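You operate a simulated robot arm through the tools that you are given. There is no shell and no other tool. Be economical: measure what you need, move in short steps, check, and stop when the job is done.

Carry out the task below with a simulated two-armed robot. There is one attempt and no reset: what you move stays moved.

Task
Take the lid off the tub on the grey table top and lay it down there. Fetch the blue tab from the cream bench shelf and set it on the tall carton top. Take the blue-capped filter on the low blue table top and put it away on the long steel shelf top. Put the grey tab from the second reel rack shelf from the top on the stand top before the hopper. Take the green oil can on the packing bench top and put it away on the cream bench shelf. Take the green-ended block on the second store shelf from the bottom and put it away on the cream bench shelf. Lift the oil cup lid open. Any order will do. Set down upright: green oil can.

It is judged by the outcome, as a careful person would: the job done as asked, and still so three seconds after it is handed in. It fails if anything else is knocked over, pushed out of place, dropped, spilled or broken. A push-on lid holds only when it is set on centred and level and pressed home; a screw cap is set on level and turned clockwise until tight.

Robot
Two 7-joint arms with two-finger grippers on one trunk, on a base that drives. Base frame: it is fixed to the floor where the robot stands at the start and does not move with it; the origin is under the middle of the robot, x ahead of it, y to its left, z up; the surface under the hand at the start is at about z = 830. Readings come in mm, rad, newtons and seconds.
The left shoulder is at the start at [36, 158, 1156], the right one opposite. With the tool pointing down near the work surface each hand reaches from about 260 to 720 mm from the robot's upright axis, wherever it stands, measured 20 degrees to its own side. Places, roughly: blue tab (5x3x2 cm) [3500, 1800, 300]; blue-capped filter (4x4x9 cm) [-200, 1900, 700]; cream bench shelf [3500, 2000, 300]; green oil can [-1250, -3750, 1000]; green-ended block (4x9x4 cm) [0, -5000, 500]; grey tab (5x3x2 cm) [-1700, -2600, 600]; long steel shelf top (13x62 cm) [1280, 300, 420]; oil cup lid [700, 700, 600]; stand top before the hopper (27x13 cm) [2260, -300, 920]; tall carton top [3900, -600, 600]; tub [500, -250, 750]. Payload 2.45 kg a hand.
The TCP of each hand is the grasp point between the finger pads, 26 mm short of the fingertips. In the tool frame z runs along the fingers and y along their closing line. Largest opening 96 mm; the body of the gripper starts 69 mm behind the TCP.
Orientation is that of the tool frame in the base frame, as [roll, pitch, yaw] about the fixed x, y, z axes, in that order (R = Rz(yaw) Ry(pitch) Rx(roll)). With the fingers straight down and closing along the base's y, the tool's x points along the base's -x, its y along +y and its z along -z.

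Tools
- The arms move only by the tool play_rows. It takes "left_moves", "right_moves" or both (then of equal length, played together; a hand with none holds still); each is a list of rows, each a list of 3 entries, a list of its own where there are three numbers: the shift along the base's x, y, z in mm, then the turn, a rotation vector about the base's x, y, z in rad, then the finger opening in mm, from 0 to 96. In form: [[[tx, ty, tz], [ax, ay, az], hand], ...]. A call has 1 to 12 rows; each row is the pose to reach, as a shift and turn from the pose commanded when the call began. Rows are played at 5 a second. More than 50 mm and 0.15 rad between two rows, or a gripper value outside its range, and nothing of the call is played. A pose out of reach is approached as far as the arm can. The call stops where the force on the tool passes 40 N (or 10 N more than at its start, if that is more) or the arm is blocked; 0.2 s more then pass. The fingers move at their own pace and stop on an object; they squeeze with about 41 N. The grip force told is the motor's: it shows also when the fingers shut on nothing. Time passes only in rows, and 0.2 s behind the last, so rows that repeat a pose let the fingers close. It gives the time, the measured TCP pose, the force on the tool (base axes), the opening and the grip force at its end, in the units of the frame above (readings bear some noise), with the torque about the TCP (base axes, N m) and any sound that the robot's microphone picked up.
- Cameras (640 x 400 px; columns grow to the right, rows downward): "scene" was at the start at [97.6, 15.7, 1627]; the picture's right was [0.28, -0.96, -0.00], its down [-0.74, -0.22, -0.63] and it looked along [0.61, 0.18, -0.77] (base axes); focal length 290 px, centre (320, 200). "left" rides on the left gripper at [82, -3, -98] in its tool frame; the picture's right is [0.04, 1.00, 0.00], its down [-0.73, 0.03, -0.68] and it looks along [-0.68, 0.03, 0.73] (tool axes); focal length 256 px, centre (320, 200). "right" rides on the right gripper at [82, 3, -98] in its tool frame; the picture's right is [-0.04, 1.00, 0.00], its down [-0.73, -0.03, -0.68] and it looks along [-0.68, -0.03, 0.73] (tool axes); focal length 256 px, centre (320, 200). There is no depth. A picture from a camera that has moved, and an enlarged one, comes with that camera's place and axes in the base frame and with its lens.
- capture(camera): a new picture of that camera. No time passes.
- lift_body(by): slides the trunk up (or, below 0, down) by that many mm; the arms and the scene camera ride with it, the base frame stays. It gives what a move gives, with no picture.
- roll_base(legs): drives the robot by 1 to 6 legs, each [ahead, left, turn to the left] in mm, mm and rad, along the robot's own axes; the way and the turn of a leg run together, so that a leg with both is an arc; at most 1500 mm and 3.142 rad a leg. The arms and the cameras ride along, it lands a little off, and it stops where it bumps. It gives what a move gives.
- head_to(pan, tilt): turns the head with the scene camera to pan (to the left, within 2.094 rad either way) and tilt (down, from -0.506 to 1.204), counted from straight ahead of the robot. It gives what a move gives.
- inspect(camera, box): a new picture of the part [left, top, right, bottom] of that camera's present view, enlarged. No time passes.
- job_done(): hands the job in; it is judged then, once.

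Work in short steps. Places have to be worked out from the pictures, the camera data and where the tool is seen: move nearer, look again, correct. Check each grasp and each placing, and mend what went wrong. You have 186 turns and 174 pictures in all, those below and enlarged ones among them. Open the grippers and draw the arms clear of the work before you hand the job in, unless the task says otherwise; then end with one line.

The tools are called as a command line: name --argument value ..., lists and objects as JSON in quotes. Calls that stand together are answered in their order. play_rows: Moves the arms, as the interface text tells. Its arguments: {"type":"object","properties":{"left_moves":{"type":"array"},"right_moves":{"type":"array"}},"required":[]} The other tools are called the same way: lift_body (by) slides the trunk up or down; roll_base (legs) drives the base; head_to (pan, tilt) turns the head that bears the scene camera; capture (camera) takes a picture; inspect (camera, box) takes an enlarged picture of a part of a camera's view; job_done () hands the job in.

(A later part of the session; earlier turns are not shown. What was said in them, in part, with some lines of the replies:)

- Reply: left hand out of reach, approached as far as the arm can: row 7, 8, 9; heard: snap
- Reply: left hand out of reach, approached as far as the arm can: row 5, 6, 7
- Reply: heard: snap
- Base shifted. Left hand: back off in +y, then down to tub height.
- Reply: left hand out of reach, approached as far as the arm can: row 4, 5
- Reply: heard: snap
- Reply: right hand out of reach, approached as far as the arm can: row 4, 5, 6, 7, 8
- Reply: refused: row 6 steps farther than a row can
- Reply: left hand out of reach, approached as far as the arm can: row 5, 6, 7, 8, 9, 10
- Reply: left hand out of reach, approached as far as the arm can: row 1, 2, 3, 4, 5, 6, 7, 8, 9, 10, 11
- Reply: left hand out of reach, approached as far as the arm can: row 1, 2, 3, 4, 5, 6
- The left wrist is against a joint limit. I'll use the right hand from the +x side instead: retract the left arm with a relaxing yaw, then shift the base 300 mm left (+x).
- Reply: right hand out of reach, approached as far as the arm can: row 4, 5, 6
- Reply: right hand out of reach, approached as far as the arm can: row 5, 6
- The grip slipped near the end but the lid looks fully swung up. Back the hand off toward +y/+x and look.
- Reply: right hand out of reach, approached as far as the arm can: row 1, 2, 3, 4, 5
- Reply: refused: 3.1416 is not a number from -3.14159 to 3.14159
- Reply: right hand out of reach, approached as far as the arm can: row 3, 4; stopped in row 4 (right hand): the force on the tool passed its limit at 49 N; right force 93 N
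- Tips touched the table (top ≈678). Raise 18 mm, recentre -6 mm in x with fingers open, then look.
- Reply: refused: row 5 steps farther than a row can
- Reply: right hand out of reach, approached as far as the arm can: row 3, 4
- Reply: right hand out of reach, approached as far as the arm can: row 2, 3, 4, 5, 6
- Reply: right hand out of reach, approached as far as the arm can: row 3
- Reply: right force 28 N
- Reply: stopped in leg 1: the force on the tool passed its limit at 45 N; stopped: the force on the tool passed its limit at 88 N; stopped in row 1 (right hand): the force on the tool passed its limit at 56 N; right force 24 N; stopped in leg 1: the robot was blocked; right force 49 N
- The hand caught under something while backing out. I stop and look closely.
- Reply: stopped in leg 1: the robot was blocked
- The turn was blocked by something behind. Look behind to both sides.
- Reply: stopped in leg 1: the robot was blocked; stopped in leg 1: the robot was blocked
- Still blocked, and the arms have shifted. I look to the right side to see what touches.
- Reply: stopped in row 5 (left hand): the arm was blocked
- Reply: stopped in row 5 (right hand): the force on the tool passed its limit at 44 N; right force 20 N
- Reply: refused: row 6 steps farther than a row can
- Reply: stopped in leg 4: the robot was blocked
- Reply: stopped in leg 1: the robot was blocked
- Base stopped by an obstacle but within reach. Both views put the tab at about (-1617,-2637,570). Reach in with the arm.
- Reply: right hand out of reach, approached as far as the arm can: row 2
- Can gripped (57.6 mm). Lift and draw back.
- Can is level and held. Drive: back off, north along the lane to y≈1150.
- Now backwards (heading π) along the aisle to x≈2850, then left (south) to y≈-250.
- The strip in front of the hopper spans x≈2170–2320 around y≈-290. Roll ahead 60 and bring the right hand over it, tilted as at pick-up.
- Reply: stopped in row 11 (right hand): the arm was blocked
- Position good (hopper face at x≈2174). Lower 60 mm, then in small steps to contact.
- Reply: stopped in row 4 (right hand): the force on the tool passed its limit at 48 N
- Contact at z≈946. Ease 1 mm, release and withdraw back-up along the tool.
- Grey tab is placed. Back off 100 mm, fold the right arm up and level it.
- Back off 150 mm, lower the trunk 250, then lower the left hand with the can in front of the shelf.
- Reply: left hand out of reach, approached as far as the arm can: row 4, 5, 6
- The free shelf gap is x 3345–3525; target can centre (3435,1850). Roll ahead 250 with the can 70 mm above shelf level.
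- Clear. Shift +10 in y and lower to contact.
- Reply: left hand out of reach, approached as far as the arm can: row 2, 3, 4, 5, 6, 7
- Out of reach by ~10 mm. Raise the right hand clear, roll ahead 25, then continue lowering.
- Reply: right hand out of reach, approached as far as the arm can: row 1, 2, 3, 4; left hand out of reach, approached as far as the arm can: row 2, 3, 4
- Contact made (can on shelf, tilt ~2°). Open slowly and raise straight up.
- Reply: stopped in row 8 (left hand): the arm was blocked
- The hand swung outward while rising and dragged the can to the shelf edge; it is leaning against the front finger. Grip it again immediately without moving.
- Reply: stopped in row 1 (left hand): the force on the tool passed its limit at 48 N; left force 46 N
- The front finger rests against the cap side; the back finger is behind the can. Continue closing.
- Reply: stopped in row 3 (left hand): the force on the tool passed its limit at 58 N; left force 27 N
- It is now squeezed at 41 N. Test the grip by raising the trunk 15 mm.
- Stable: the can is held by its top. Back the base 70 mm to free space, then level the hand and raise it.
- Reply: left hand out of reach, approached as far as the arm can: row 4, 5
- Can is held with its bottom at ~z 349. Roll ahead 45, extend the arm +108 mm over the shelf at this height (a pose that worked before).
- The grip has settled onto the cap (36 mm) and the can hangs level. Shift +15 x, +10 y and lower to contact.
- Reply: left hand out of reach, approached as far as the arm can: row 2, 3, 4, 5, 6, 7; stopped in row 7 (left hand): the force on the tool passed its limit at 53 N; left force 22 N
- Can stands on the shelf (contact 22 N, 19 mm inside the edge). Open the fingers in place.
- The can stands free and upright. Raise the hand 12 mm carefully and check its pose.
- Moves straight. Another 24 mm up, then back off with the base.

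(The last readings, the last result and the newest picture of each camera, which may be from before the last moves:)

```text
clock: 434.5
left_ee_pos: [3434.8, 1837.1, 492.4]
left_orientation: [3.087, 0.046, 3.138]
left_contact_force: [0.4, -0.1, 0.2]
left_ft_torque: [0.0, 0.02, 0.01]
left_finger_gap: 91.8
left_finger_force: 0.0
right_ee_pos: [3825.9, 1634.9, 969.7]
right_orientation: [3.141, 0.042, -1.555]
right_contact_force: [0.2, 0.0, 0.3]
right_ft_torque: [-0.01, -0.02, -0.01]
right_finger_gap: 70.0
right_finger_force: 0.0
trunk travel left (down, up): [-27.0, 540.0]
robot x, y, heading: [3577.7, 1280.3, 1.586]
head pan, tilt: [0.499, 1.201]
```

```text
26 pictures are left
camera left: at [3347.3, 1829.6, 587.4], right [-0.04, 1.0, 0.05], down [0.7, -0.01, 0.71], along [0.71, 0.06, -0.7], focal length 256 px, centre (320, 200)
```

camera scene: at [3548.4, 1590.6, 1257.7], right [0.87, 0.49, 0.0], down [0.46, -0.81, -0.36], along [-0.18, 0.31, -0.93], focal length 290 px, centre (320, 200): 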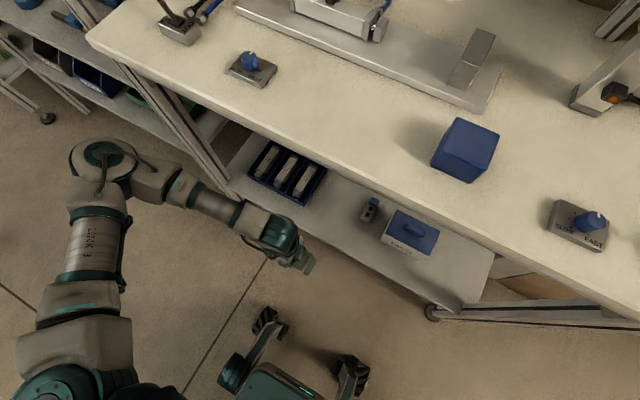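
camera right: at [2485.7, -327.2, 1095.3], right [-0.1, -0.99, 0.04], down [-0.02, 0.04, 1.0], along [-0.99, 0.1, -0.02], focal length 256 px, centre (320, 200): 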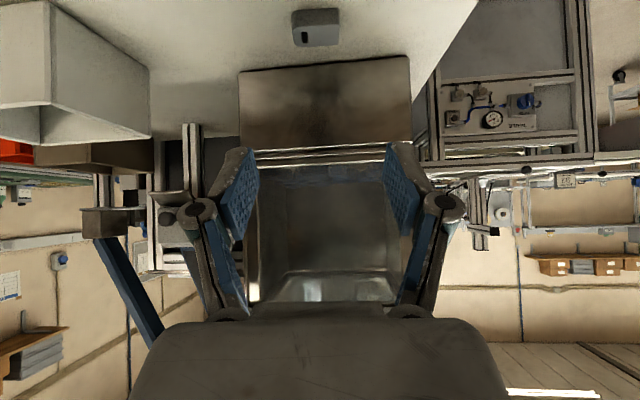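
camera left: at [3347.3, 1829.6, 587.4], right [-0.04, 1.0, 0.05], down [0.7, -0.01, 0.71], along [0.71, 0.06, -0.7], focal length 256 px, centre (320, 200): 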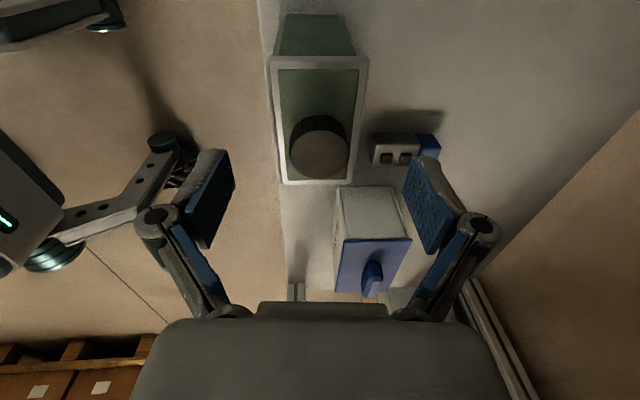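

Clear above the cap. Back off 240 mm, raise the trunk, and fold the left arm.

roll_base --legs '[[-240, 0, 0]]'

lift_body --by 235

play_rows --left_moves '[[[-5, -15, 45], [0, 0, 0.04], 96], [[-10, -30, 90], [0, 0, 0.08], 96], [[-20, -45, 135], [0, 0, 0.12], 96], [[-30, -60, 178], [0, 0, 0.16], 96], [[-45, -75, 220], [0, 0, 0.19], 96], [[-60, -90, 262], [0, 0, 0.19], 96], [[-75, -105, 304], [0, 0, 0.19], 96], [[-90, -120, 346], [0, 0, 0.19], 96], [[-105, -135, 388], [0, 0, 0.19], 96], [[-115, -145, 430], [0, 0, 0.19], 96]]'

head_to --pan 0.25 --tilt 0.85

capture --camera "scene"

```text
clock: 436.2
left_ee_pos: [3437.3, 1597.9, 492.8]
left_orientation: [3.087, 0.047, 3.137]
left_contact_force: [-0.1, -0.6, 0.8]
left_ft_torque: [0.0, -0.01, -0.02]
left_finger_gap: 91.8
left_finger_force: 0.1
right_ee_pos: [3830.4, 1394.3, 970.6]
right_orientation: [3.141, 0.044, -1.554]
right_contact_force: [0.7, 0.6, 0.3]
right_ft_torque: [0.02, 0.02, -0.01]
right_finger_gap: 69.7
right_finger_force: 0.0
trunk travel left (down, up): [-27.0, 540.0]
robot x, y, heading: [3579.5, 1036.6, 1.584]
head pan, tilt: [0.499, 1.201]
```

```text
clock: 438.7
left_ee_pos: [3438.5, 1621.2, 887.6]
left_orientation: [2.78, 0.038, 3.122]
left_contact_force: [-0.1, -0.3, -0.2]
left_ft_torque: [0.0, -0.03, 0.02]
left_finger_gap: 92.0
left_finger_force: 0.0
right_ee_pos: [3829.6, 1391.8, 1205.4]
right_orientation: [3.14, 0.047, -1.556]
right_contact_force: [-0.2, -0.7, 0.4]
right_ft_torque: [-0.01, -0.02, 0.01]
right_finger_gap: 70.0
right_finger_force: 0.0
trunk travel left (down, up): [-262.0, 305.0]
robot x, y, heading: [3583.2, 1035.8, 1.583]
head pan, tilt: [0.499, 1.201]
```

```text
clock: 440.9
left_ee_pos: [3322.6, 1475.9, 1319.6]
left_orientation: [2.78, 0.038, -2.971]
left_contact_force: [-0.1, -0.2, 0.2]
left_ft_torque: [0.0, -0.01, -0.04]
left_finger_gap: 96.0
left_finger_force: 0.2
right_ee_pos: [3828.9, 1389.1, 1206.6]
right_orientation: [-3.14, 0.046, -1.556]
right_contact_force: [-0.5, 0.3, 0.3]
right_ft_torque: [0.0, -0.01, -0.03]
right_finger_gap: 70.0
right_finger_force: 0.0
trunk travel left (down, up): [-262.0, 305.0]
robot x, y, heading: [3580.2, 1038.6, 1.583]
head pan, tilt: [0.499, 1.201]
```

```text
clock: 441.7
left_ee_pos: [3323.2, 1477.2, 1318.2]
left_orientation: [2.778, 0.039, -2.97]
left_contact_force: [-0.5, -0.4, 0.4]
left_ft_torque: [0.03, -0.04, 0.03]
left_finger_gap: 96.0
left_finger_force: 0.1
right_ee_pos: [3828.4, 1390.1, 1206.7]
right_orientation: [-3.138, 0.047, -1.556]
right_contact_force: [0.3, -0.4, -0.1]
right_ft_torque: [-0.03, 0.0, 0.0]
right_finger_gap: 70.0
right_finger_force: 0.0
trunk travel left (down, up): [-262.0, 305.0]
robot x, y, heading: [3584.8, 1042.2, 1.582]
head pan, tilt: [0.25, 0.85]
```

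```text
25 pictures are left
camera scene: at [3563.0, 1169.7, 1565.2], right [0.97, 0.26, 0.0], down [0.2, -0.73, -0.66], along [-0.17, 0.63, -0.75], focal length 290 px, centre (320, 200)
```

scene: 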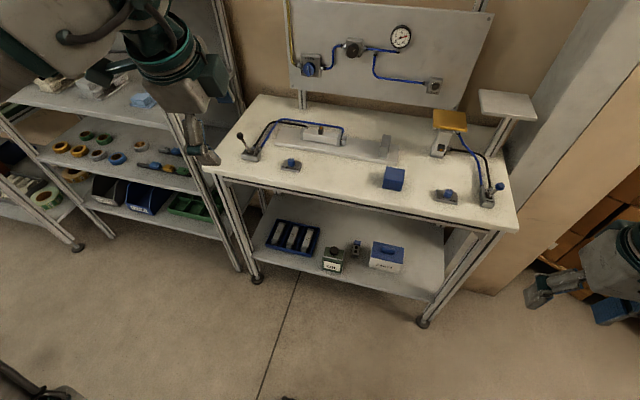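

Can stands upright on the cream shelf. Now drive to the store shelf: out to x≈2900, turn west, along the aisle to x≈-560.

roll_base --legs '[[90, 0, 0], [0, 690, 0], [0, 0, 1.557], [1160, 0, 0], [1150, 0, 0], [1150, 0, 0]]'

roll_base --legs '[[0, 1450, 0], [0, 1450, 0], [0, 1450, 0], [0, 900, 0]]'

```text
clock: 466.4
left_ee_pos: [-987.5, 801.8, 1318.0]
left_orientation: [2.777, 0.042, -1.39]
left_contact_force: [0.4, -0.6, -0.6]
left_ft_torque: [0.01, -0.02, 0.01]
left_finger_gap: 95.8
left_finger_force: 0.1
right_ee_pos: [-906.6, 1308.3, 1207.7]
right_orientation: [-3.137, 0.049, 0.028]
right_contact_force: [0.4, -0.5, -1.0]
right_ft_torque: [-0.02, 0.02, 0.01]
right_finger_gap: 69.9
right_finger_force: 0.0
trunk travel left (down, up): [-262.0, 305.0]
robot x, y, heading: [-552.4, 1070.2, -3.119]
head pan, tilt: [0.25, 0.85]
```

```text
clock: 491.6
left_ee_pos: [-861.4, -4433.1, 1321.9]
left_orientation: [2.774, 0.035, -1.388]
left_contact_force: [-1.0, 0.0, 0.3]
left_ft_torque: [0.0, 0.03, 0.01]
left_finger_gap: 96.0
left_finger_force: 0.1
right_ee_pos: [-782.4, -3926.0, 1205.2]
right_orientation: [3.139, 0.051, 0.029]
right_contact_force: [0.3, 0.1, 0.3]
right_ft_torque: [0.03, -0.04, -0.03]
right_finger_gap: 70.0
right_finger_force: 0.0
trunk travel left (down, up): [-262.0, 305.0]
robot x, y, heading: [-430.4, -4177.0, -3.114]
head pan, tilt: [0.25, 0.85]
```

Turn to heading -π/2 (left quarter-turn) and look at the store shelf.

roll_base --legs '[[0, 0, 1.55]]'

head_to --pan 0.4 --tilt 0.5

capture --camera "scene"

```text
clock: 495.7
left_ee_pos: [-167.9, -4608.7, 1322.1]
left_orientation: [2.773, 0.043, 0.167]
left_contact_force: [0.4, -0.9, 0.6]
left_ft_torque: [-0.03, -0.03, 0.02]
left_finger_gap: 96.2
left_finger_force: 0.1
right_ee_pos: [-674.5, -4521.9, 1209.7]
right_orientation: [-3.137, 0.052, 1.584]
right_contact_force: [0.3, 0.2, -0.6]
right_ft_torque: [-0.01, -0.01, 0.0]
right_finger_gap: 70.0
right_finger_force: 0.1
trunk travel left (down, up): [-262.0, 305.0]
robot x, y, heading: [-426.3, -4176.6, -1.556]
head pan, tilt: [0.25, 0.85]
```

```text
clock: 496.6
left_ee_pos: [-170.9, -4606.0, 1323.7]
left_orientation: [2.77, 0.038, 0.168]
left_contact_force: [0.6, -0.1, 0.1]
left_ft_torque: [0.01, 0.0, 0.04]
left_finger_gap: 95.9
left_finger_force: 0.1
right_ee_pos: [-678.2, -4519.2, 1210.4]
right_orientation: [3.141, 0.053, 1.584]
right_contact_force: [-0.3, 0.3, -0.6]
right_ft_torque: [-0.02, -0.01, 0.0]
right_finger_gap: 70.1
right_finger_force: 0.1
trunk travel left (down, up): [-262.0, 305.0]
robot x, y, heading: [-427.1, -4174.6, -1.558]
head pan, tilt: [0.4, 0.499]
```

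```text
24 pictures are left
camera scene: at [-386.4, -4315.6, 1595.1], right [-0.92, -0.4, 0.0], down [-0.19, 0.44, -0.88], along [0.35, -0.8, -0.48], focal length 290 px, centre (320, 200)
```

scene: 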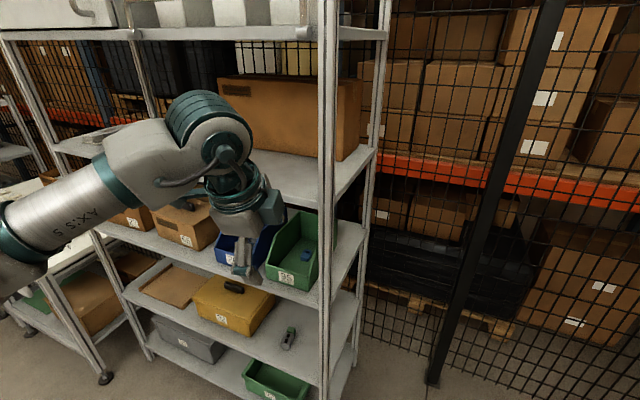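

The green-ended block is on the second shelf from the bottom at about (50,-4980,490). Zoom.

inspect --camera "scene" --box '[220, 290, 350, 400]'

```text
3.64 times, centred on (285, 345) of scene
camera zoom: at [-386.4, -4315.6, 1595.1], right [-0.92, -0.4, 0.0], down [-0.19, 0.44, -0.88], along [0.35, -0.8, -0.48], focal length 1056 px, centre (447, -327)
```

zoom: 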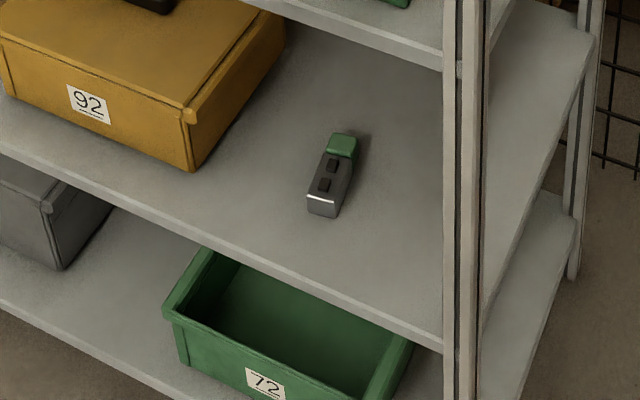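

Block's long axis points into the shelf (rotated ~0.2 rad). Retract the left hand, then shift the base left 525 mm and lower the trunk.

play_rows --left_moves '[[[0, 40, 0], [0, 0, 0], 96], [[0, 80, 0], [0, 0, 0], 96], [[0, 120, 0], [0, 0, 0], 96], [[0, 155, 0], [0, 0, 0], 96]]'

roll_base --legs '[[0, 525, 0]]'

lift_body --by -200

play_rows --right_moves '[[[25, 0, -40], [-0.1, 0, 0.02], 80], [[50, 0, -80], [-0.2, 0, 0.04], 80], [[75, 0, -120], [-0.3, 0, 0.06], 80], [[100, 0, -160], [-0.4, 0, 0.08], 80], [[125, 0, -200], [-0.5, 0, 0.1], 80], [[150, 0, -240], [-0.6, 0, 0.1], 80], [[170, 0, -280], [-0.7, 0, 0.1], 80], [[190, 0, -320], [-0.75, 0, 0.1], 80], [[200, 0, -360], [-0.75, 0, 0.1], 80], [[200, 0, -390], [-0.75, 0, 0.1], 80]]'

capture --camera "right"

```text
clock: 497.6
left_ee_pos: [-173.3, -4448.0, 1323.8]
left_orientation: [2.769, 0.041, 0.167]
left_contact_force: [-0.1, -0.1, 0.5]
left_ft_torque: [-0.06, 0.03, -0.02]
left_finger_gap: 95.8
left_finger_force: 0.0
right_ee_pos: [-679.9, -4516.9, 1211.2]
right_orientation: [3.141, 0.059, 1.586]
right_contact_force: [0.6, -0.1, 0.6]
right_ft_torque: [-0.04, 0.01, 0.0]
right_finger_gap: 69.9
right_finger_force: 0.0
trunk travel left (down, up): [-262.0, 305.0]
robot x, y, heading: [-427.4, -4175.7, -1.559]
head pan, tilt: [0.4, 0.499]
```

```text
clock: 500.6
left_ee_pos: [324.8, -4445.2, 1327.7]
left_orientation: [2.767, 0.023, 0.169]
left_contact_force: [-0.1, -0.2, 0.4]
left_ft_torque: [0.0, 0.0, 0.01]
left_finger_gap: 96.2
left_finger_force: 0.1
right_ee_pos: [-179.2, -4514.8, 1204.7]
right_orientation: [3.123, 0.053, 1.585]
right_contact_force: [-0.8, 0.0, -0.3]
right_ft_torque: [0.01, -0.04, -0.03]
right_finger_gap: 70.2
right_finger_force: 0.1
trunk travel left (down, up): [-262.0, 305.0]
robot x, y, heading: [92.6, -4165.6, -1.559]
head pan, tilt: [0.4, 0.499]
```

```text
clock: 502.8
left_ee_pos: [357.9, -4440.2, 1122.7]
left_orientation: [2.769, 0.047, 0.169]
left_contact_force: [0.8, 0.4, 0.2]
left_ft_torque: [-0.01, 0.02, -0.03]
left_finger_gap: 96.0
left_finger_force: 0.0
right_ee_pos: [-149.9, -4513.8, 1008.8]
right_orientation: [-3.136, 0.048, 1.586]
right_contact_force: [1.2, 0.8, 0.4]
right_ft_torque: [-0.02, 0.04, -0.01]
right_finger_gap: 70.0
right_finger_force: 0.1
trunk travel left (down, up): [-62.0, 505.0]
robot x, y, heading: [93.9, -4170.1, -1.557]
head pan, tilt: [0.4, 0.499]
```

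```text
clock: 505.0
left_ee_pos: [346.7, -4442.2, 1123.7]
left_orientation: [2.771, 0.037, 0.169]
left_contact_force: [-0.1, 0.4, -0.3]
left_ft_torque: [-0.02, -0.04, 0.03]
left_finger_gap: 95.8
left_finger_force: 0.1
right_ee_pos: [66.5, -4527.0, 596.8]
right_orientation: [-3.08, 0.793, 1.72]
right_contact_force: [0.0, -0.4, 0.7]
right_ft_torque: [0.01, 0.03, -0.01]
right_finger_gap: 80.0
right_finger_force: 0.0
right hand out of reach, approached as far as the arm can: row 3, 4, 5, 6, 7, 8, 9, 10
trunk travel left (down, up): [-62.0, 505.0]
robot x, y, heading: [92.1, -4166.8, -1.549]
head pan, tilt: [0.4, 0.499]
```

```text
22 pictures are left
camera right: at [58.9, -4400.9, 608.1], right [1.0, 0.08, -0.02], down [0.02, -0.03, 1.0], along [0.07, -1.0, -0.03], focal length 256 px, centre (320, 200)
```

right: 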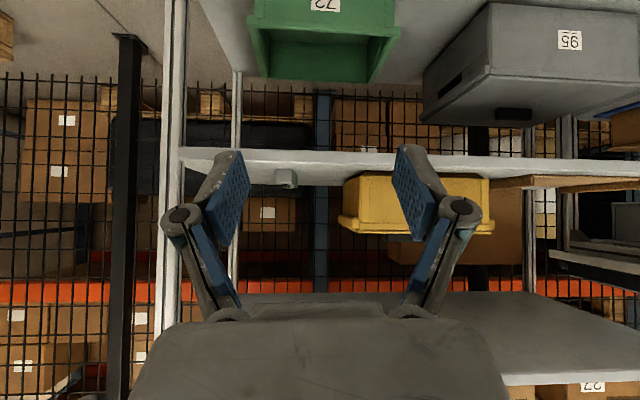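

Block at about (33,-4960,535), shelf z≈515. Shift the hand -32 in x, drop to z≈575, and roll ahead 310 mm.

play_rows --right_moves '[[[-16, 0, -10], [0, 0, 0.03], 80], [[-32, 0, -20], [0, 0, 0.05], 80], [[-32, 0, -20], [0, 0, 0.05], 80]]'

roll_base --legs '[[310, 0, 0]]'

capture --camera "right"

```text
clock: 505.8
left_ee_pos: [346.1, -4442.1, 1123.0]
left_orientation: [2.769, 0.037, 0.171]
left_contact_force: [0.2, 0.2, 0.6]
left_ft_torque: [-0.01, -0.03, 0.01]
left_finger_gap: 95.8
left_finger_force: 0.1
right_ee_pos: [43.5, -4534.0, 566.8]
right_orientation: [-3.081, 0.794, 1.77]
right_contact_force: [-0.1, 0.3, -0.1]
right_ft_torque: [0.0, 0.02, 0.0]
right_finger_gap: 79.8
right_finger_force: 0.0
right hand out of reach, approached as far as the arm can: row 1, 2, 3
trunk travel left (down, up): [-62.0, 505.0]
robot x, y, heading: [90.6, -4171.2, -1.556]
head pan, tilt: [0.4, 0.499]
```

```text
clock: 507.3
left_ee_pos: [349.5, -4620.6, 1128.0]
left_orientation: [2.764, 0.039, 0.164]
left_contact_force: [0.1, 0.4, 0.3]
left_ft_torque: [-0.03, 0.01, 0.03]
left_finger_gap: 95.9
left_finger_force: 0.1
right_ee_pos: [48.4, -4708.4, 565.5]
right_orientation: [-3.084, 0.782, 1.768]
right_contact_force: [-0.5, -1.1, 0.2]
right_ft_torque: [0.03, 0.02, 0.0]
right_finger_gap: 79.9
right_finger_force: 0.0
trunk travel left (down, up): [-62.0, 505.0]
robot x, y, heading: [96.9, -4355.6, -1.566]
head pan, tilt: [0.4, 0.499]
stopped in leg 1: the robot was blocked; the commanded pose is now the measured one
```

```text
21 pictures are left
camera right: at [33.8, -4581.4, 579.7], right [0.99, 0.13, -0.01], down [0.02, -0.04, 1.0], along [0.13, -0.99, -0.04], focal length 256 px, centre (320, 200)
```

right: 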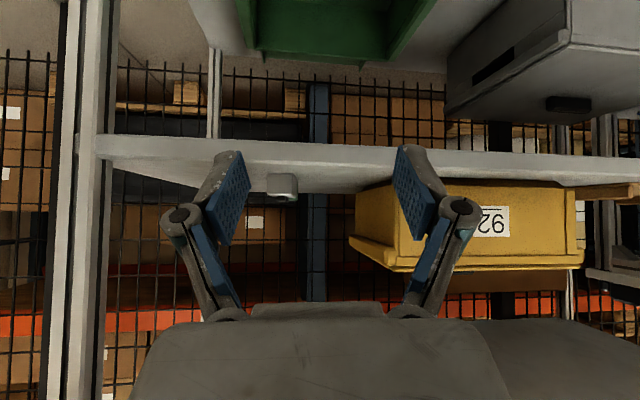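

Base is at its limit; reach in with the arm. Block at x≈29; advance to y≈-4890 first with a smaller opening.

play_rows --right_moves '[[[-10, -35, 5], [0, 0, 0], 64], [[-18, -70, 5], [0, 0, 0], 64], [[-19, -110, 5], [0, 0, 0], 64], [[-19, -150, 5], [0, 0, 0], 64], [[-19, -180, 5], [0, 0, 0], 64], [[-19, -180, 5], [0, 0, 0], 64]]'

capture --camera "right"

```text
clock: 508.7
left_ee_pos: [339.5, -4629.1, 1126.1]
left_orientation: [2.768, 0.031, 0.165]
left_contact_force: [-0.2, -0.4, -0.1]
left_ft_torque: [0.0, -0.04, 0.01]
left_finger_gap: 96.2
left_finger_force: 0.1
right_ee_pos: [23.8, -4895.1, 568.3]
right_orientation: [-3.093, 0.777, 1.759]
right_contact_force: [-0.1, 0.1, 0.1]
right_ft_torque: [-0.02, -0.01, 0.0]
right_finger_gap: 63.9
right_finger_force: 0.1
trunk travel left (down, up): [-62.0, 505.0]
robot x, y, heading: [93.4, -4356.6, -1.561]
head pan, tilt: [0.4, 0.499]
```

```text
20 pictures are left
camera right: at [8.3, -4768.7, 581.8], right [0.99, 0.12, -0.01], down [0.01, -0.04, 1.0], along [0.12, -0.99, -0.05], focal length 256 px, centre (320, 200)
```

right: 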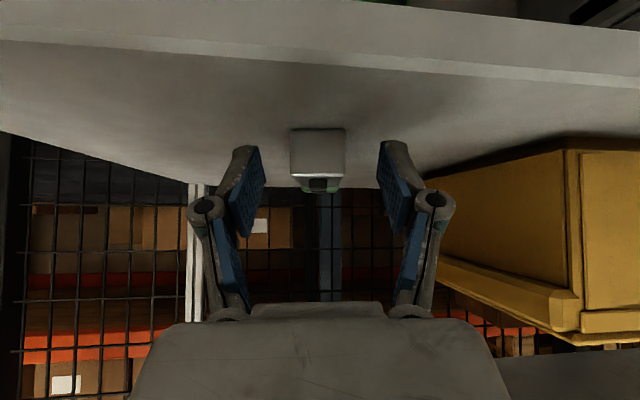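

Block front face at about (30,-4960,537). Advance 77 mm and down 18, then close.

play_rows --right_moves '[[[3, -30, -5], [0, 0, 0], 64], [[6, -60, -12], [0, 0, 0], 64], [[8, -77, -18], [0, 0, 0], 64], [[8, -77, -18], [0, 0, 0], 40], [[8, -77, -18], [0, 0, 0], 15], [[8, -77, -18], [0, 0, 0], 10]]'

capture --camera "right"

```text
clock: 510.1
left_ee_pos: [346.4, -4613.7, 1127.8]
left_orientation: [2.756, 0.04, 0.165]
left_contact_force: [-1.1, 0.1, -0.8]
left_ft_torque: [0.01, 0.02, 0.02]
left_finger_gap: 96.1
left_finger_force: 0.0
right_ee_pos: [37.6, -4963.7, 562.6]
right_orientation: [-3.086, 0.794, 1.768]
right_contact_force: [0.4, 7.6, 27.0]
right_ft_torque: [0.37, -0.45, 0.14]
right_finger_gap: 33.5
right_finger_force: 41.4
trunk travel left (down, up): [-62.0, 505.0]
robot x, y, heading: [95.0, -4361.1, -1.562]
head pan, tilt: [0.4, 0.499]
```

```text
19 pictures are left
camera right: at [22.3, -4838.2, 573.8], right [0.99, 0.13, -0.01], down [0.01, -0.03, 1.0], along [0.13, -0.99, -0.03], focal length 256 px, centre (320, 200)
```

right: 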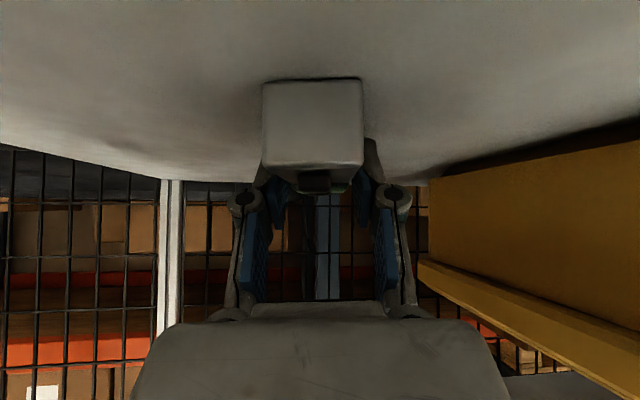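

Gripped (33.5 mm), pressing on the shelf slightly. Lift and draw out.

play_rows --right_moves '[[[0, 0, 12], [0, 0, 0], 10], [[0, 5, 28], [0, 0, 0], 10], [[-3, 35, 36], [0, 0, 0], 10], [[-8, 75, 40], [0, 0, 0], 10], [[-13, 115, 40], [0, 0, 0], 10], [[-18, 155, 40], [0, 0, 0], 10], [[-23, 195, 40], [0, 0, 0], 10], [[-26, 230, 40], [0, 0, 0], 10]]'

capture --camera "right"

```text
clock: 511.9
left_ee_pos: [340.7, -4630.4, 1125.4]
left_orientation: [2.772, 0.033, 0.167]
left_contact_force: [-0.3, 0.0, 0.6]
left_ft_torque: [0.02, -0.04, 0.02]
left_finger_gap: 96.0
left_finger_force: 0.0
right_ee_pos: [23.7, -4757.8, 570.9]
right_orientation: [-3.094, 0.78, 1.757]
right_contact_force: [-0.3, -0.2, -2.2]
right_ft_torque: [-0.02, -0.01, 0.01]
right_finger_gap: 33.2
right_finger_force: 40.4
right hand out of reach, approached as far as the arm can: row 7, 8
trunk travel left (down, up): [-62.0, 505.0]
robot x, y, heading: [94.5, -4358.1, -1.563]
head pan, tilt: [0.4, 0.499]
```

```text
18 pictures are left
camera right: at [9.1, -4631.0, 585.3], right [0.99, 0.12, -0.01], down [0.01, -0.04, 1.0], along [0.12, -0.99, -0.05], focal length 256 px, centre (320, 200)
```

right: 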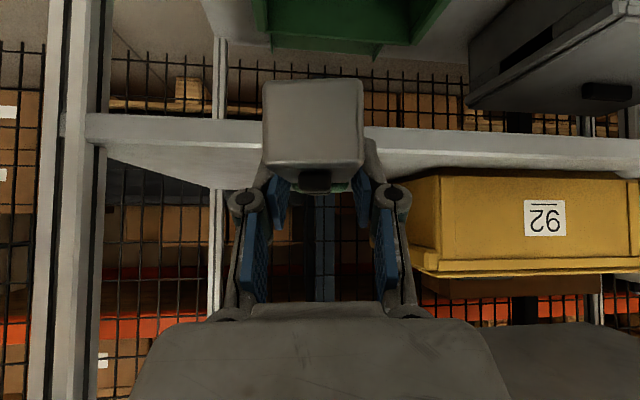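

Block held. Back out, raise the trunk, and drive back: right 525, turn to heading π, then north.

roll_base --legs '[[-200, 0, 0], [0, -520, 0]]'

lift_body --by 200

roll_base --legs '[[0, 0, -1.571], [0, -1400, 0], [0, -1400, 0], [0, -1400, 0], [0, -1060, 0]]'

```text
clock: 516.1
left_ee_pos: [-168.8, -4432.3, 1123.9]
left_orientation: [2.77, 0.039, 0.159]
left_contact_force: [-0.3, 0.7, -0.1]
left_ft_torque: [0.02, 0.01, 0.0]
left_finger_gap: 95.9
left_finger_force: 0.0
right_ee_pos: [-488.8, -4559.6, 572.5]
right_orientation: [-3.087, 0.776, 1.759]
right_contact_force: [-0.7, 0.9, -3.1]
right_ft_torque: [0.01, 0.03, -0.05]
right_finger_gap: 33.4
right_finger_force: 41.3
trunk travel left (down, up): [-62.0, 505.0]
robot x, y, heading: [-418.4, -4160.2, -1.564]
head pan, tilt: [0.4, 0.499]
```

```text
clock: 518.3
left_ee_pos: [-174.2, -4430.7, 1326.3]
left_orientation: [2.767, 0.034, 0.16]
left_contact_force: [0.5, -0.2, 0.2]
left_ft_torque: [-0.01, 0.04, -0.04]
left_finger_gap: 96.1
left_finger_force: 0.1
right_ee_pos: [-491.0, -4557.1, 771.9]
right_orientation: [-3.093, 0.781, 1.757]
right_contact_force: [1.0, -0.2, -1.7]
right_ft_torque: [0.01, -0.01, 0.01]
right_finger_gap: 33.4
right_finger_force: 41.2
trunk travel left (down, up): [-262.0, 305.0]
robot x, y, heading: [-419.3, -4162.2, -1.564]
head pan, tilt: [0.4, 0.499]
```

```text
clock: 547.3
left_ee_pos: [-640.6, 854.3, 1326.3]
left_orientation: [2.769, 0.039, -1.429]
left_contact_force: [0.7, 0.4, -0.8]
left_ft_torque: [0.01, -0.03, -0.02]
left_finger_gap: 96.1
left_finger_force: 0.0
right_ee_pos: [-761.4, 1176.5, 773.6]
right_orientation: [-3.089, 0.779, 0.169]
right_contact_force: [0.8, 0.8, -2.4]
right_ft_torque: [0.01, 0.01, 0.02]
right_finger_gap: 33.5
right_finger_force: 41.4
trunk travel left (down, up): [-262.0, 305.0]
robot x, y, heading: [-364.8, 1099.8, 3.124]
head pan, tilt: [0.4, 0.499]
```

Shift 70 mm further right, then back along the aisle to x≈2900, turn to face the benches, and move right to x≈3580.

roll_base --legs '[[0, -70, 0.015], [-1100, 0, 0], [-1100, 0, 0], [-1060, 0, 0], [0, 0, -1.57], [0, -680, 0]]'

lift_body --by -40

head_to --pan 0.0 --tilt 0.85

capture --camera "scene"

```text
clock: 571.1
left_ee_pos: [3285.5, 1446.1, 1317.0]
left_orientation: [2.772, 0.075, -2.977]
left_contact_force: [-2.6, -0.2, 0.3]
left_ft_torque: [0.02, -0.21, -0.07]
left_finger_gap: 96.1
left_finger_force: 0.0
right_ee_pos: [3625.3, 1576.2, 776.8]
right_orientation: [-3.042, 0.776, -1.348]
right_contact_force: [-3.4, 0.9, -0.5]
right_ft_torque: [-0.02, -0.17, -0.17]
right_finger_gap: 33.3
right_finger_force: 40.8
trunk travel left (down, up): [-262.0, 305.0]
robot x, y, heading: [3581.4, 1179.6, 1.568]
head pan, tilt: [0.4, 0.499]
```

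```text
clock: 572.0
left_ee_pos: [3292.1, 1440.0, 1282.0]
left_orientation: [2.765, 0.067, -2.978]
left_contact_force: [-1.8, -0.7, 1.0]
left_ft_torque: [-0.01, -0.13, -0.06]
left_finger_gap: 96.1
left_finger_force: 0.0
right_ee_pos: [3622.2, 1571.6, 738.9]
right_orientation: [-3.057, 0.783, -1.355]
right_contact_force: [-2.1, -0.1, -1.3]
right_ft_torque: [0.0, -0.09, -0.08]
right_finger_gap: 33.2
right_finger_force: 41.1
trunk travel left (down, up): [-222.0, 345.0]
robot x, y, heading: [3573.9, 1177.8, 1.576]
head pan, tilt: [0.4, 0.499]
```

```text
clock: 572.8
left_ee_pos: [3294.8, 1442.8, 1282.2]
left_orientation: [2.768, 0.065, -2.977]
left_contact_force: [-0.4, 0.0, 0.4]
left_ft_torque: [-0.01, -0.14, -0.05]
left_finger_gap: 95.9
left_finger_force: 0.2
right_ee_pos: [3624.5, 1573.6, 737.1]
right_orientation: [-3.062, 0.781, -1.356]
right_contact_force: [-2.8, -0.5, -1.1]
right_ft_torque: [0.02, -0.1, -0.11]
right_finger_gap: 33.3
right_finger_force: 40.4
trunk travel left (down, up): [-222.0, 345.0]
robot x, y, heading: [3577.1, 1180.8, 1.579]
head pan, tilt: [0.0, 0.85]
```

```text
17 pictures are left
camera scene: at [3530.8, 1342.5, 1522.7], right [1.0, 0.01, 0.03], down [0.03, -0.75, -0.66], along [0.02, 0.66, -0.75], focal length 290 px, centre (320, 200)
```

scene: 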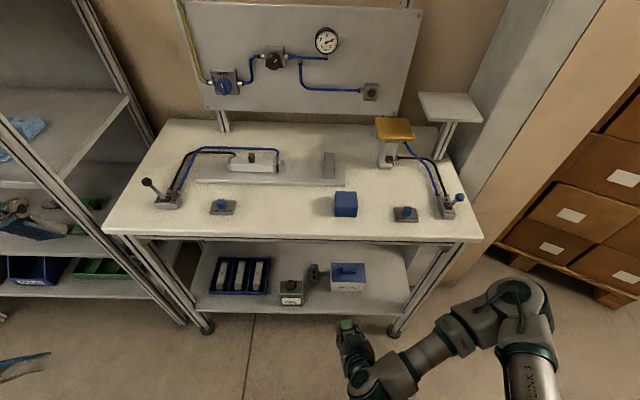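

The block is held. The free spot is right of the PARTS box, x≈3785–3885. Shift right 170, lower the trunk 205, and lower/straighten the hand.

roll_base --legs '[[0, -170, 0]]'

lift_body --by -205

play_rows --right_moves '[[[5, 0, -25], [0, 0, -0.05], 10], [[10, 0, -55], [0, 0, -0.1], 10], [[15, 0, -85], [0, 0, -0.15], 10], [[20, 20, -110], [0, 0, -0.2], 10], [[25, 40, -130], [0, 0, -0.2], 10]]'

capture --camera "right"

```text
clock: 574.3
left_ee_pos: [3492.1, 1443.5, 1285.6]
left_orientation: [2.764, 0.047, -2.98]
left_contact_force: [-0.5, -0.3, -0.5]
left_ft_torque: [-0.03, -0.03, -0.02]
left_finger_gap: 95.8
left_finger_force: 0.1
right_ee_pos: [3812.2, 1574.3, 736.2]
right_orientation: [-3.084, 0.783, -1.375]
right_contact_force: [-0.4, 0.7, -1.1]
right_ft_torque: [0.0, -0.05, -0.06]
right_finger_gap: 33.5
right_finger_force: 40.9
trunk travel left (down, up): [-222.0, 345.0]
robot x, y, heading: [3752.7, 1182.0, 1.57]
head pan, tilt: [0.0, 0.85]
```

```text
clock: 576.5
left_ee_pos: [3506.4, 1439.7, 1085.6]
left_orientation: [2.76, 0.038, -2.978]
left_contact_force: [0.8, -1.3, -0.2]
left_ft_torque: [0.01, 0.07, 0.01]
left_finger_gap: 95.9
left_finger_force: 0.0
right_ee_pos: [3820.5, 1547.5, 487.5]
right_orientation: [-3.135, 0.633, -1.408]
right_contact_force: [1.1, -0.1, -1.1]
right_ft_torque: [0.05, 0.05, 0.01]
right_finger_gap: 33.3
right_finger_force: 41.2
trunk travel left (down, up): [-17.0, 550.0]
robot x, y, heading: [3754.4, 1180.8, 1.572]
head pan, tilt: [0.0, 0.85]
```

```text
clock: 577.7
left_ee_pos: [3494.9, 1441.1, 1082.4]
left_orientation: [2.764, 0.045, -2.98]
left_contact_force: [0.7, 0.1, 0.4]
left_ft_torque: [-0.01, 0.0, 0.0]
left_finger_gap: 96.0
left_finger_force: 0.0
right_ee_pos: [3840.2, 1588.1, 358.1]
right_orientation: [-3.126, 0.632, -1.605]
right_contact_force: [-0.4, 0.4, -0.8]
right_ft_torque: [0.04, -0.02, -0.03]
right_finger_gap: 33.4
right_finger_force: 41.0
trunk travel left (down, up): [-17.0, 550.0]
robot x, y, heading: [3749.9, 1180.5, 1.575]
head pan, tilt: [0.0, 0.85]
```

```text
16 pictures are left
camera right: at [3832.2, 1464.2, 389.1], right [-1.0, 0.07, 0.01], down [0.02, 0.19, 0.98], along [0.07, 0.98, -0.19], focal length 256 px, centre (320, 200)
```

right: 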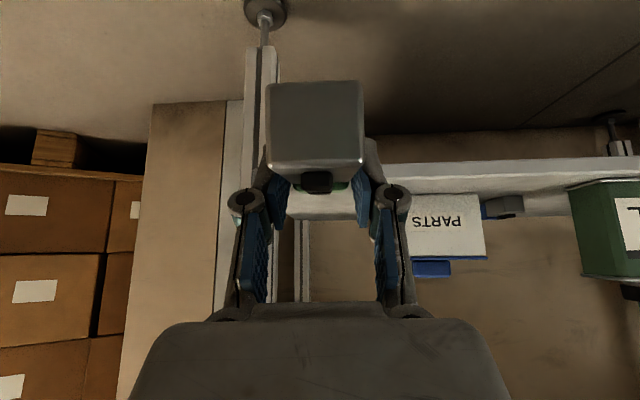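

Restore the tilt, raise to z≈430, then approach: base +45, arm in.

play_rows --right_moves '[[[-5, 0, 30], [0.05, 0, 0], 10], [[-10, 0, 60], [0.1, 0, 0], 10], [[-18, 0, 75], [0.15, 0, 0], 10], [[-18, 0, 75], [0.15, 0, 0], 10]]'

roll_base --legs '[[50, 0, 0]]'

play_rows --right_moves '[[[0, 40, 0], [0, 0, 0], 10], [[0, 80, 0], [0, 0, 0], 10], [[0, 120, -5], [0, 0, 0], 10], [[0, 155, -15], [0, 0, 0], 10], [[0, 180, -25], [0, 0, 0], 10], [[0, 180, -25], [0, 0, 0], 10]]'

capture --camera "right"

```text
clock: 578.7
left_ee_pos: [3499.2, 1441.0, 1082.2]
left_orientation: [2.763, 0.044, -2.981]
left_contact_force: [0.0, -0.4, 0.6]
left_ft_torque: [-0.03, 0.0, 0.01]
left_finger_gap: 96.1
left_finger_force: 0.0
right_ee_pos: [3824.7, 1587.5, 432.2]
right_orientation: [-3.135, 0.782, -1.61]
right_contact_force: [-0.5, -0.1, -1.4]
right_ft_torque: [-0.04, 0.02, -0.02]
right_finger_gap: 33.1
right_finger_force: 41.2
trunk travel left (down, up): [-17.0, 550.0]
robot x, y, heading: [3748.6, 1177.3, 1.572]
head pan, tilt: [0.0, 0.85]
```

```text
clock: 579.6
left_ee_pos: [3496.9, 1493.0, 1082.7]
left_orientation: [2.765, 0.042, -2.977]
left_contact_force: [0.4, 0.8, 0.3]
left_ft_torque: [-0.04, 0.0, 0.04]
left_finger_gap: 96.0
left_finger_force: 0.0
right_ee_pos: [3824.6, 1637.7, 431.0]
right_orientation: [-3.134, 0.779, -1.609]
right_contact_force: [0.0, 0.0, -2.0]
right_ft_torque: [0.01, -0.02, 0.0]
right_finger_gap: 33.3
right_finger_force: 41.2
trunk travel left (down, up): [-17.0, 550.0]
robot x, y, heading: [3747.4, 1227.6, 1.577]
head pan, tilt: [0.0, 0.85]
```

```text
clock: 581.0
left_ee_pos: [3497.8, 1488.3, 1083.7]
left_orientation: [2.759, 0.044, -2.981]
left_contact_force: [-0.1, 0.0, -0.6]
left_ft_torque: [-0.03, 0.01, 0.03]
left_finger_gap: 96.0
left_finger_force: 0.1
right_ee_pos: [3823.0, 1815.4, 407.3]
right_orientation: [-3.135, 0.783, -1.607]
right_contact_force: [-0.3, -0.6, -1.1]
right_ft_torque: [0.0, -0.01, 0.01]
right_finger_gap: 33.2
right_finger_force: 41.1
trunk travel left (down, up): [-17.0, 550.0]
robot x, y, heading: [3750.6, 1229.0, 1.576]
head pan, tilt: [0.0, 0.85]
```

```text
15 pictures are left
camera right: at [3816.1, 1688.5, 421.1], right [-1.0, 0.07, 0.02], down [0.03, 0.04, 1.0], along [0.07, 1.0, -0.04], focal length 256 px, centre (320, 200)
```

right: 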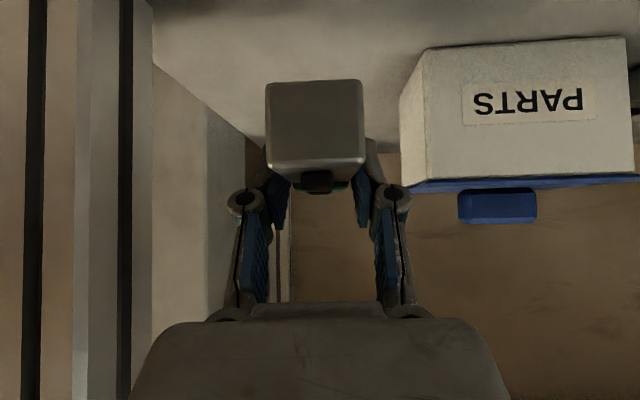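

Positioned between PARTS and the right post. Lower to contact.

play_rows --right_moves '[[[0, 0, -20], [0, 0, 0], 10], [[0, 0, -40], [0, 0, 0], 10], [[0, 0, -48], [0, 0, 0], 10], [[0, 0, -54], [0, 0, 0], 10], [[0, 0, -59], [0, 0, 0], 10], [[0, 0, -64], [0, 0, 0], 10], [[0, 0, -69], [0, 0, 0], 10], [[0, 0, -74], [0, 0, 0], 10]]'

capture --camera "right"

```text
clock: 582.8
left_ee_pos: [3497.3, 1487.7, 1084.3]
left_orientation: [2.76, 0.042, -2.981]
left_contact_force: [1.0, 0.1, 0.0]
left_ft_torque: [0.01, 0.0, -0.01]
left_finger_gap: 96.2
left_finger_force: 0.0
right_ee_pos: [3824.5, 1815.5, 332.8]
right_orientation: [-3.135, 0.785, -1.608]
right_contact_force: [-0.3, -0.5, -1.1]
right_ft_torque: [-0.02, -0.02, -0.02]
right_finger_gap: 33.4
right_finger_force: 41.2
trunk travel left (down, up): [-17.0, 550.0]
robot x, y, heading: [3750.7, 1229.7, 1.57]
head pan, tilt: [0.0, 0.85]
```

```text
14 pictures are left
camera right: at [3816.6, 1688.6, 346.6], right [-1.0, 0.07, 0.02], down [0.03, 0.04, 1.0], along [0.07, 1.0, -0.04], focal length 256 px, centre (320, 200)
```

right: 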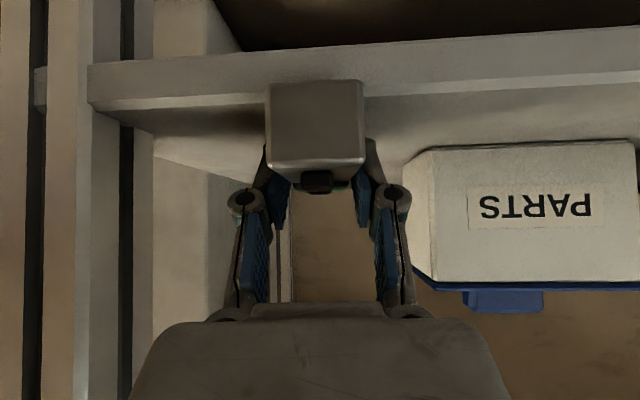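

The block's near end is right at the shelf edge. Raise slightly, go 35 mm deeper, then lower to contact.

play_rows --right_moves '[[[0, 0, 12], [0, 0, 0], 10], [[0, 18, 14], [0, 0, 0], 10], [[0, 36, 14], [0, 0, 0], 10], [[0, 36, 6], [0, 0, 0], 10], [[0, 36, 1], [0, 0, 0], 10], [[0, 36, -4], [0, 0, 0], 10], [[0, 36, -8], [0, 0, 0], 10], [[0, 36, -12], [0, 0, 0], 10]]'

capture --camera "right"

```text
clock: 584.6
left_ee_pos: [3496.8, 1483.7, 1085.4]
left_orientation: [2.755, 0.045, -2.981]
left_contact_force: [-0.3, 0.6, -0.2]
left_ft_torque: [0.01, 0.01, 0.04]
left_finger_gap: 96.0
left_finger_force: 0.2
right_ee_pos: [3823.6, 1854.4, 327.4]
right_orientation: [-3.136, 0.797, -1.609]
right_contact_force: [0.4, 2.5, 30.7]
right_ft_torque: [0.42, 0.02, -0.01]
right_finger_gap: 33.6
right_finger_force: 41.1
trunk travel left (down, up): [-17.0, 550.0]
robot x, y, heading: [3748.8, 1231.4, 1.576]
head pan, tilt: [0.0, 0.85]
```

```text
13 pictures are left
camera right: at [3815.8, 1727.0, 339.1], right [-1.0, 0.07, 0.02], down [0.03, 0.03, 1.0], along [0.07, 1.0, -0.03], focal length 256 px, centre (320, 200)
```

right: 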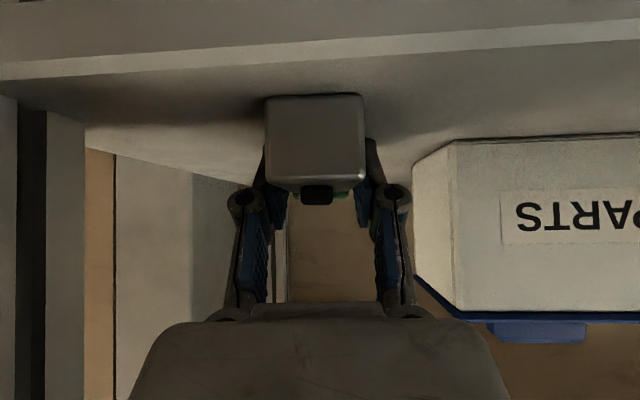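

Contact (31 N), block on the shelf well inside the edge. Ease up 3 mm, release and withdraw along the tool axis.

play_rows --right_moves '[[[0, 0, 4], [0, 0, 0], 10], [[0, 0, 4], [0, 0, 0], 40], [[0, 0, 4], [0, 0, 0], 56], [[0, -20, 22], [0, 0, 0], 56], [[0, -50, 50], [0, 0, 0], 56], [[0, -85, 75], [0, 0, 0], 56], [[0, -120, 95], [0, 0, 0], 56]]'

capture --camera "right"

```text
clock: 586.2
left_ee_pos: [3498.5, 1486.7, 1084.9]
left_orientation: [2.76, 0.045, -2.981]
left_contact_force: [-0.1, 0.3, 0.2]
left_ft_torque: [-0.02, -0.01, 0.03]
left_finger_gap: 95.7
left_finger_force: 0.0
right_ee_pos: [3823.6, 1730.6, 418.3]
right_orientation: [-3.135, 0.786, -1.608]
right_contact_force: [-0.2, 0.7, 0.6]
right_ft_torque: [0.0, 0.0, 0.01]
right_finger_gap: 56.2
right_finger_force: 0.0
trunk travel left (down, up): [-17.0, 550.0]
robot x, y, heading: [3746.0, 1229.3, 1.577]
head pan, tilt: [0.0, 0.85]
```

```text
12 pictures are left
camera right: at [3816.0, 1603.8, 431.2], right [-1.0, 0.07, 0.02], down [0.03, 0.04, 1.0], along [0.07, 1.0, -0.04], focal length 256 px, centre (320, 200)
```

right: 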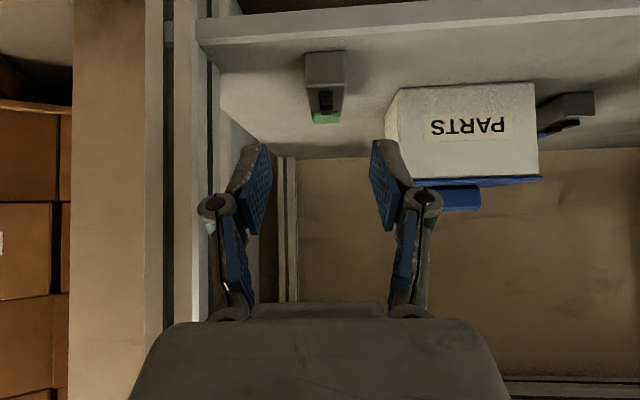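

Block is on the shelf. Back off, raise the trunk, and check the shelf and surroundings.

roll_base --legs '[[-170, 0, 0]]'

lift_body --by 240

capture --camera "scene"

head_to --pan -1.9 --tilt 0.7

capture --camera "scene"

```text
clock: 587.7
left_ee_pos: [3498.1, 1317.5, 1084.2]
left_orientation: [2.76, 0.044, -2.978]
left_contact_force: [-0.2, -0.8, -0.3]
left_ft_torque: [0.01, -0.02, 0.04]
left_finger_gap: 96.0
left_finger_force: 0.0
right_ee_pos: [3823.8, 1561.6, 417.2]
right_orientation: [-3.135, 0.785, -1.609]
right_contact_force: [0.7, -0.1, 0.0]
right_ft_torque: [-0.06, 0.05, -0.01]
right_finger_gap: 55.9
right_finger_force: 0.0
trunk travel left (down, up): [-17.0, 550.0]
robot x, y, heading: [3745.1, 1056.3, 1.575]
head pan, tilt: [0.0, 0.85]
```

```text
clock: 590.2
left_ee_pos: [3498.6, 1313.2, 1325.9]
left_orientation: [2.756, 0.043, -2.979]
left_contact_force: [-1.5, 0.3, -0.2]
left_ft_torque: [0.0, 0.01, -0.02]
left_finger_gap: 95.9
left_finger_force: 0.0
right_ee_pos: [3824.7, 1559.2, 659.5]
right_orientation: [-3.134, 0.79, -1.609]
right_contact_force: [-0.3, -0.3, -0.5]
right_ft_torque: [0.01, -0.02, 0.01]
right_finger_gap: 56.0
right_finger_force: 0.0
trunk travel left (down, up): [-257.0, 310.0]
robot x, y, heading: [3749.8, 1058.9, 1.574]
head pan, tilt: [0.0, 0.85]
```

```text
11 pictures are left
camera scene: at [3750.3, 1196.8, 1560.0], right [1.0, 0.0, 0.0], down [0.0, -0.75, -0.66], along [0.0, 0.66, -0.75], focal length 290 px, centre (320, 200)
```

scene: 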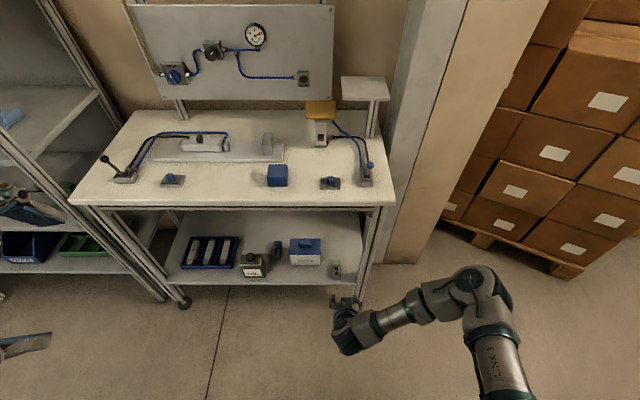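

```text
clock: 592.0
left_ee_pos: [3498.3, 1314.4, 1324.9]
left_orientation: [2.756, 0.044, -2.979]
left_contact_force: [0.7, -0.1, -0.4]
left_ft_torque: [0.0, -0.01, -0.02]
left_finger_gap: 96.1
left_finger_force: 0.0
right_ee_pos: [3823.1, 1560.6, 659.8]
right_orientation: [-3.135, 0.791, -1.611]
right_contact_force: [0.1, 0.3, -0.5]
right_ft_torque: [-0.01, -0.05, -0.04]
right_finger_gap: 56.1
right_finger_force: 0.1
trunk travel left (down, up): [-257.0, 310.0]
robot x, y, heading: [3748.0, 1059.0, 1.571]
head pan, tilt: [-1.901, 0.7]
```

```text
10 pictures are left
camera scene: at [3831.0, 1091.0, 1572.8], right [-0.32, -0.95, 0.0], down [-0.61, 0.2, -0.77], along [0.73, -0.25, -0.64], focal length 290 px, centre (320, 200)
```

scene: 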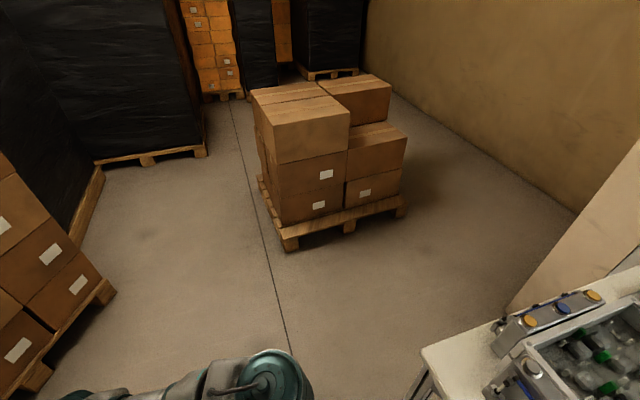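

Everything stands as placed. Fold the right arm up, then drive back along the aisle for a final check of the oil cup and steel shelf.

play_rows --right_moves '[[[0, -15, 40], [-0.1, 0, 0], 60], [[5, -30, 80], [-0.2, 0, 0], 60], [[10, -45, 120], [-0.3, 0, 0], 60], [[15, -60, 160], [-0.4, 0, 0], 60], [[25, -75, 200], [-0.5, 0, 0], 60], [[40, -90, 240], [-0.6, 0, 0], 60], [[60, -100, 280], [-0.7, 0, 0], 60], [[85, -110, 320], [-0.78, 0, 0], 60], [[110, -120, 355], [-0.78, 0, 0], 60], [[135, -130, 390], [-0.78, 0, 0], 60], [[155, -140, 430], [-0.78, 0, 0], 60]]'

roll_base --legs '[[80, 0, 0], [0, 1000, 0], [0, 850, 0]]'

head_to --pan 2.09 --tilt 0.5

capture --camera "scene"

```text
clock: 594.4
left_ee_pos: [3501.7, 1311.7, 1326.8]
left_orientation: [2.754, 0.045, -2.979]
left_contact_force: [-0.7, 0.0, -0.4]
left_ft_torque: [-0.01, 0.0, -0.02]
left_finger_gap: 95.9
left_finger_force: 0.0
right_ee_pos: [3980.4, 1418.2, 1092.0]
right_orientation: [-3.111, 0.011, -1.597]
right_contact_force: [0.1, -0.5, -0.1]
right_ft_torque: [0.01, -0.01, 0.01]
right_finger_gap: 59.9
right_finger_force: 0.0
trunk travel left (down, up): [-257.0, 310.0]
robot x, y, heading: [3747.2, 1060.3, 1.575]
head pan, tilt: [-1.901, 0.7]
```

```text
clock: 604.5
left_ee_pos: [1637.0, 1384.6, 1326.0]
left_orientation: [2.754, 0.04, -2.975]
left_contact_force: [-0.4, 0.5, -0.3]
left_ft_torque: [0.01, 0.0, 0.0]
left_finger_gap: 95.9
left_finger_force: 0.0
right_ee_pos: [2114.3, 1494.2, 1090.6]
right_orientation: [-3.111, 0.007, -1.595]
right_contact_force: [-0.4, -0.2, 0.4]
right_ft_torque: [0.03, -0.03, -0.04]
right_finger_gap: 59.8
right_finger_force: 0.0
trunk travel left (down, up): [-257.0, 310.0]
robot x, y, heading: [1885.0, 1135.0, 1.58]
head pan, tilt: [-1.901, 0.7]
```

```text
clock: 607.7
left_ee_pos: [1632.8, 1383.0, 1327.9]
left_orientation: [2.754, 0.043, -2.975]
left_contact_force: [-0.6, -0.4, 0.3]
left_ft_torque: [0.01, 0.0, -0.03]
left_finger_gap: 95.9
left_finger_force: 0.0
right_ee_pos: [2113.1, 1492.7, 1091.8]
right_orientation: [-3.11, 0.012, -1.594]
right_contact_force: [-0.1, -0.2, -0.6]
right_ft_torque: [-0.05, 0.03, -0.01]
right_finger_gap: 60.0
right_finger_force: 0.0
trunk travel left (down, up): [-257.0, 310.0]
robot x, y, heading: [1881.0, 1132.9, 1.581]
head pan, tilt: [2.089, 0.499]
```

```text
9 pictures are left
camera scene: at [1807.4, 1144.2, 1590.5], right [-0.5, 0.86, 0.0], down [0.41, 0.24, -0.88], along [-0.76, -0.44, -0.48], focal length 290 px, centre (320, 200)
```

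scene: 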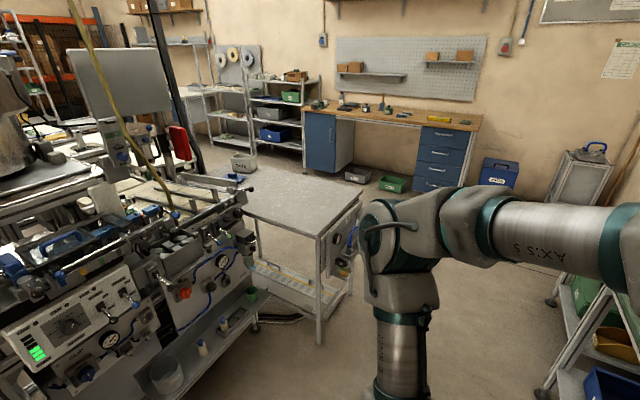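

inspect --camera "scene" --box '[310, 200, 370, 290]'

inspect --camera "scene" --box '[120, 250, 290, 400]'

```text
4.44 times, centred on (340, 245) of scene
camera zoom: at [1807.4, 1144.2, 1590.5], right [-0.5, 0.86, 0.0], down [0.41, 0.24, -0.88], along [-0.76, -0.44, -0.48], focal length 1291 px, centre (231, 0)
```

zoom: 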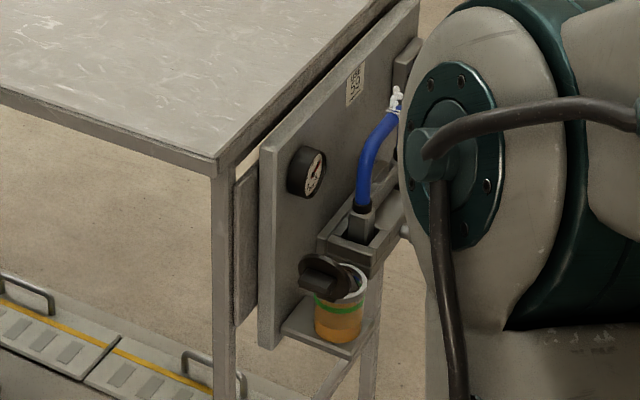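

```text
2.67 times, centred on (205, 325) of scene
camera zoom: at [1807.4, 1144.2, 1590.5], right [-0.5, 0.86, 0.0], down [0.41, 0.24, -0.88], along [-0.76, -0.44, -0.48], focal length 775 px, centre (627, -133)
```

zoom: 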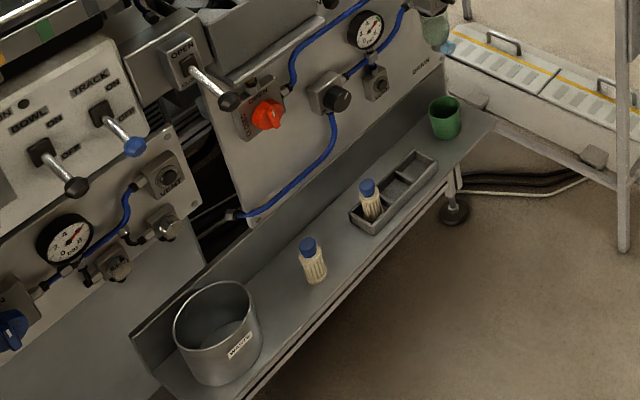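

The oil cup lid is open and the filter stands on the steel shelf. The lid lies beside the open tub. Both grippers are open and the arms are clear, so I hand in.

job_done

```text
The job is handed in.
```

All seven tasks are finished and handed in. Pictures taken after each step show every item where you asked, with the oil can standing upright on the cream bench shelf. While I was placing it, the can slid to the shelf edge and nearly tipped, but I caught it and set it down again. The robot bumped the parts-tray table, the machine's control panel and possibly a cart. Nothing looked moved at the table or panel, but I did not look at the cart afterwards.
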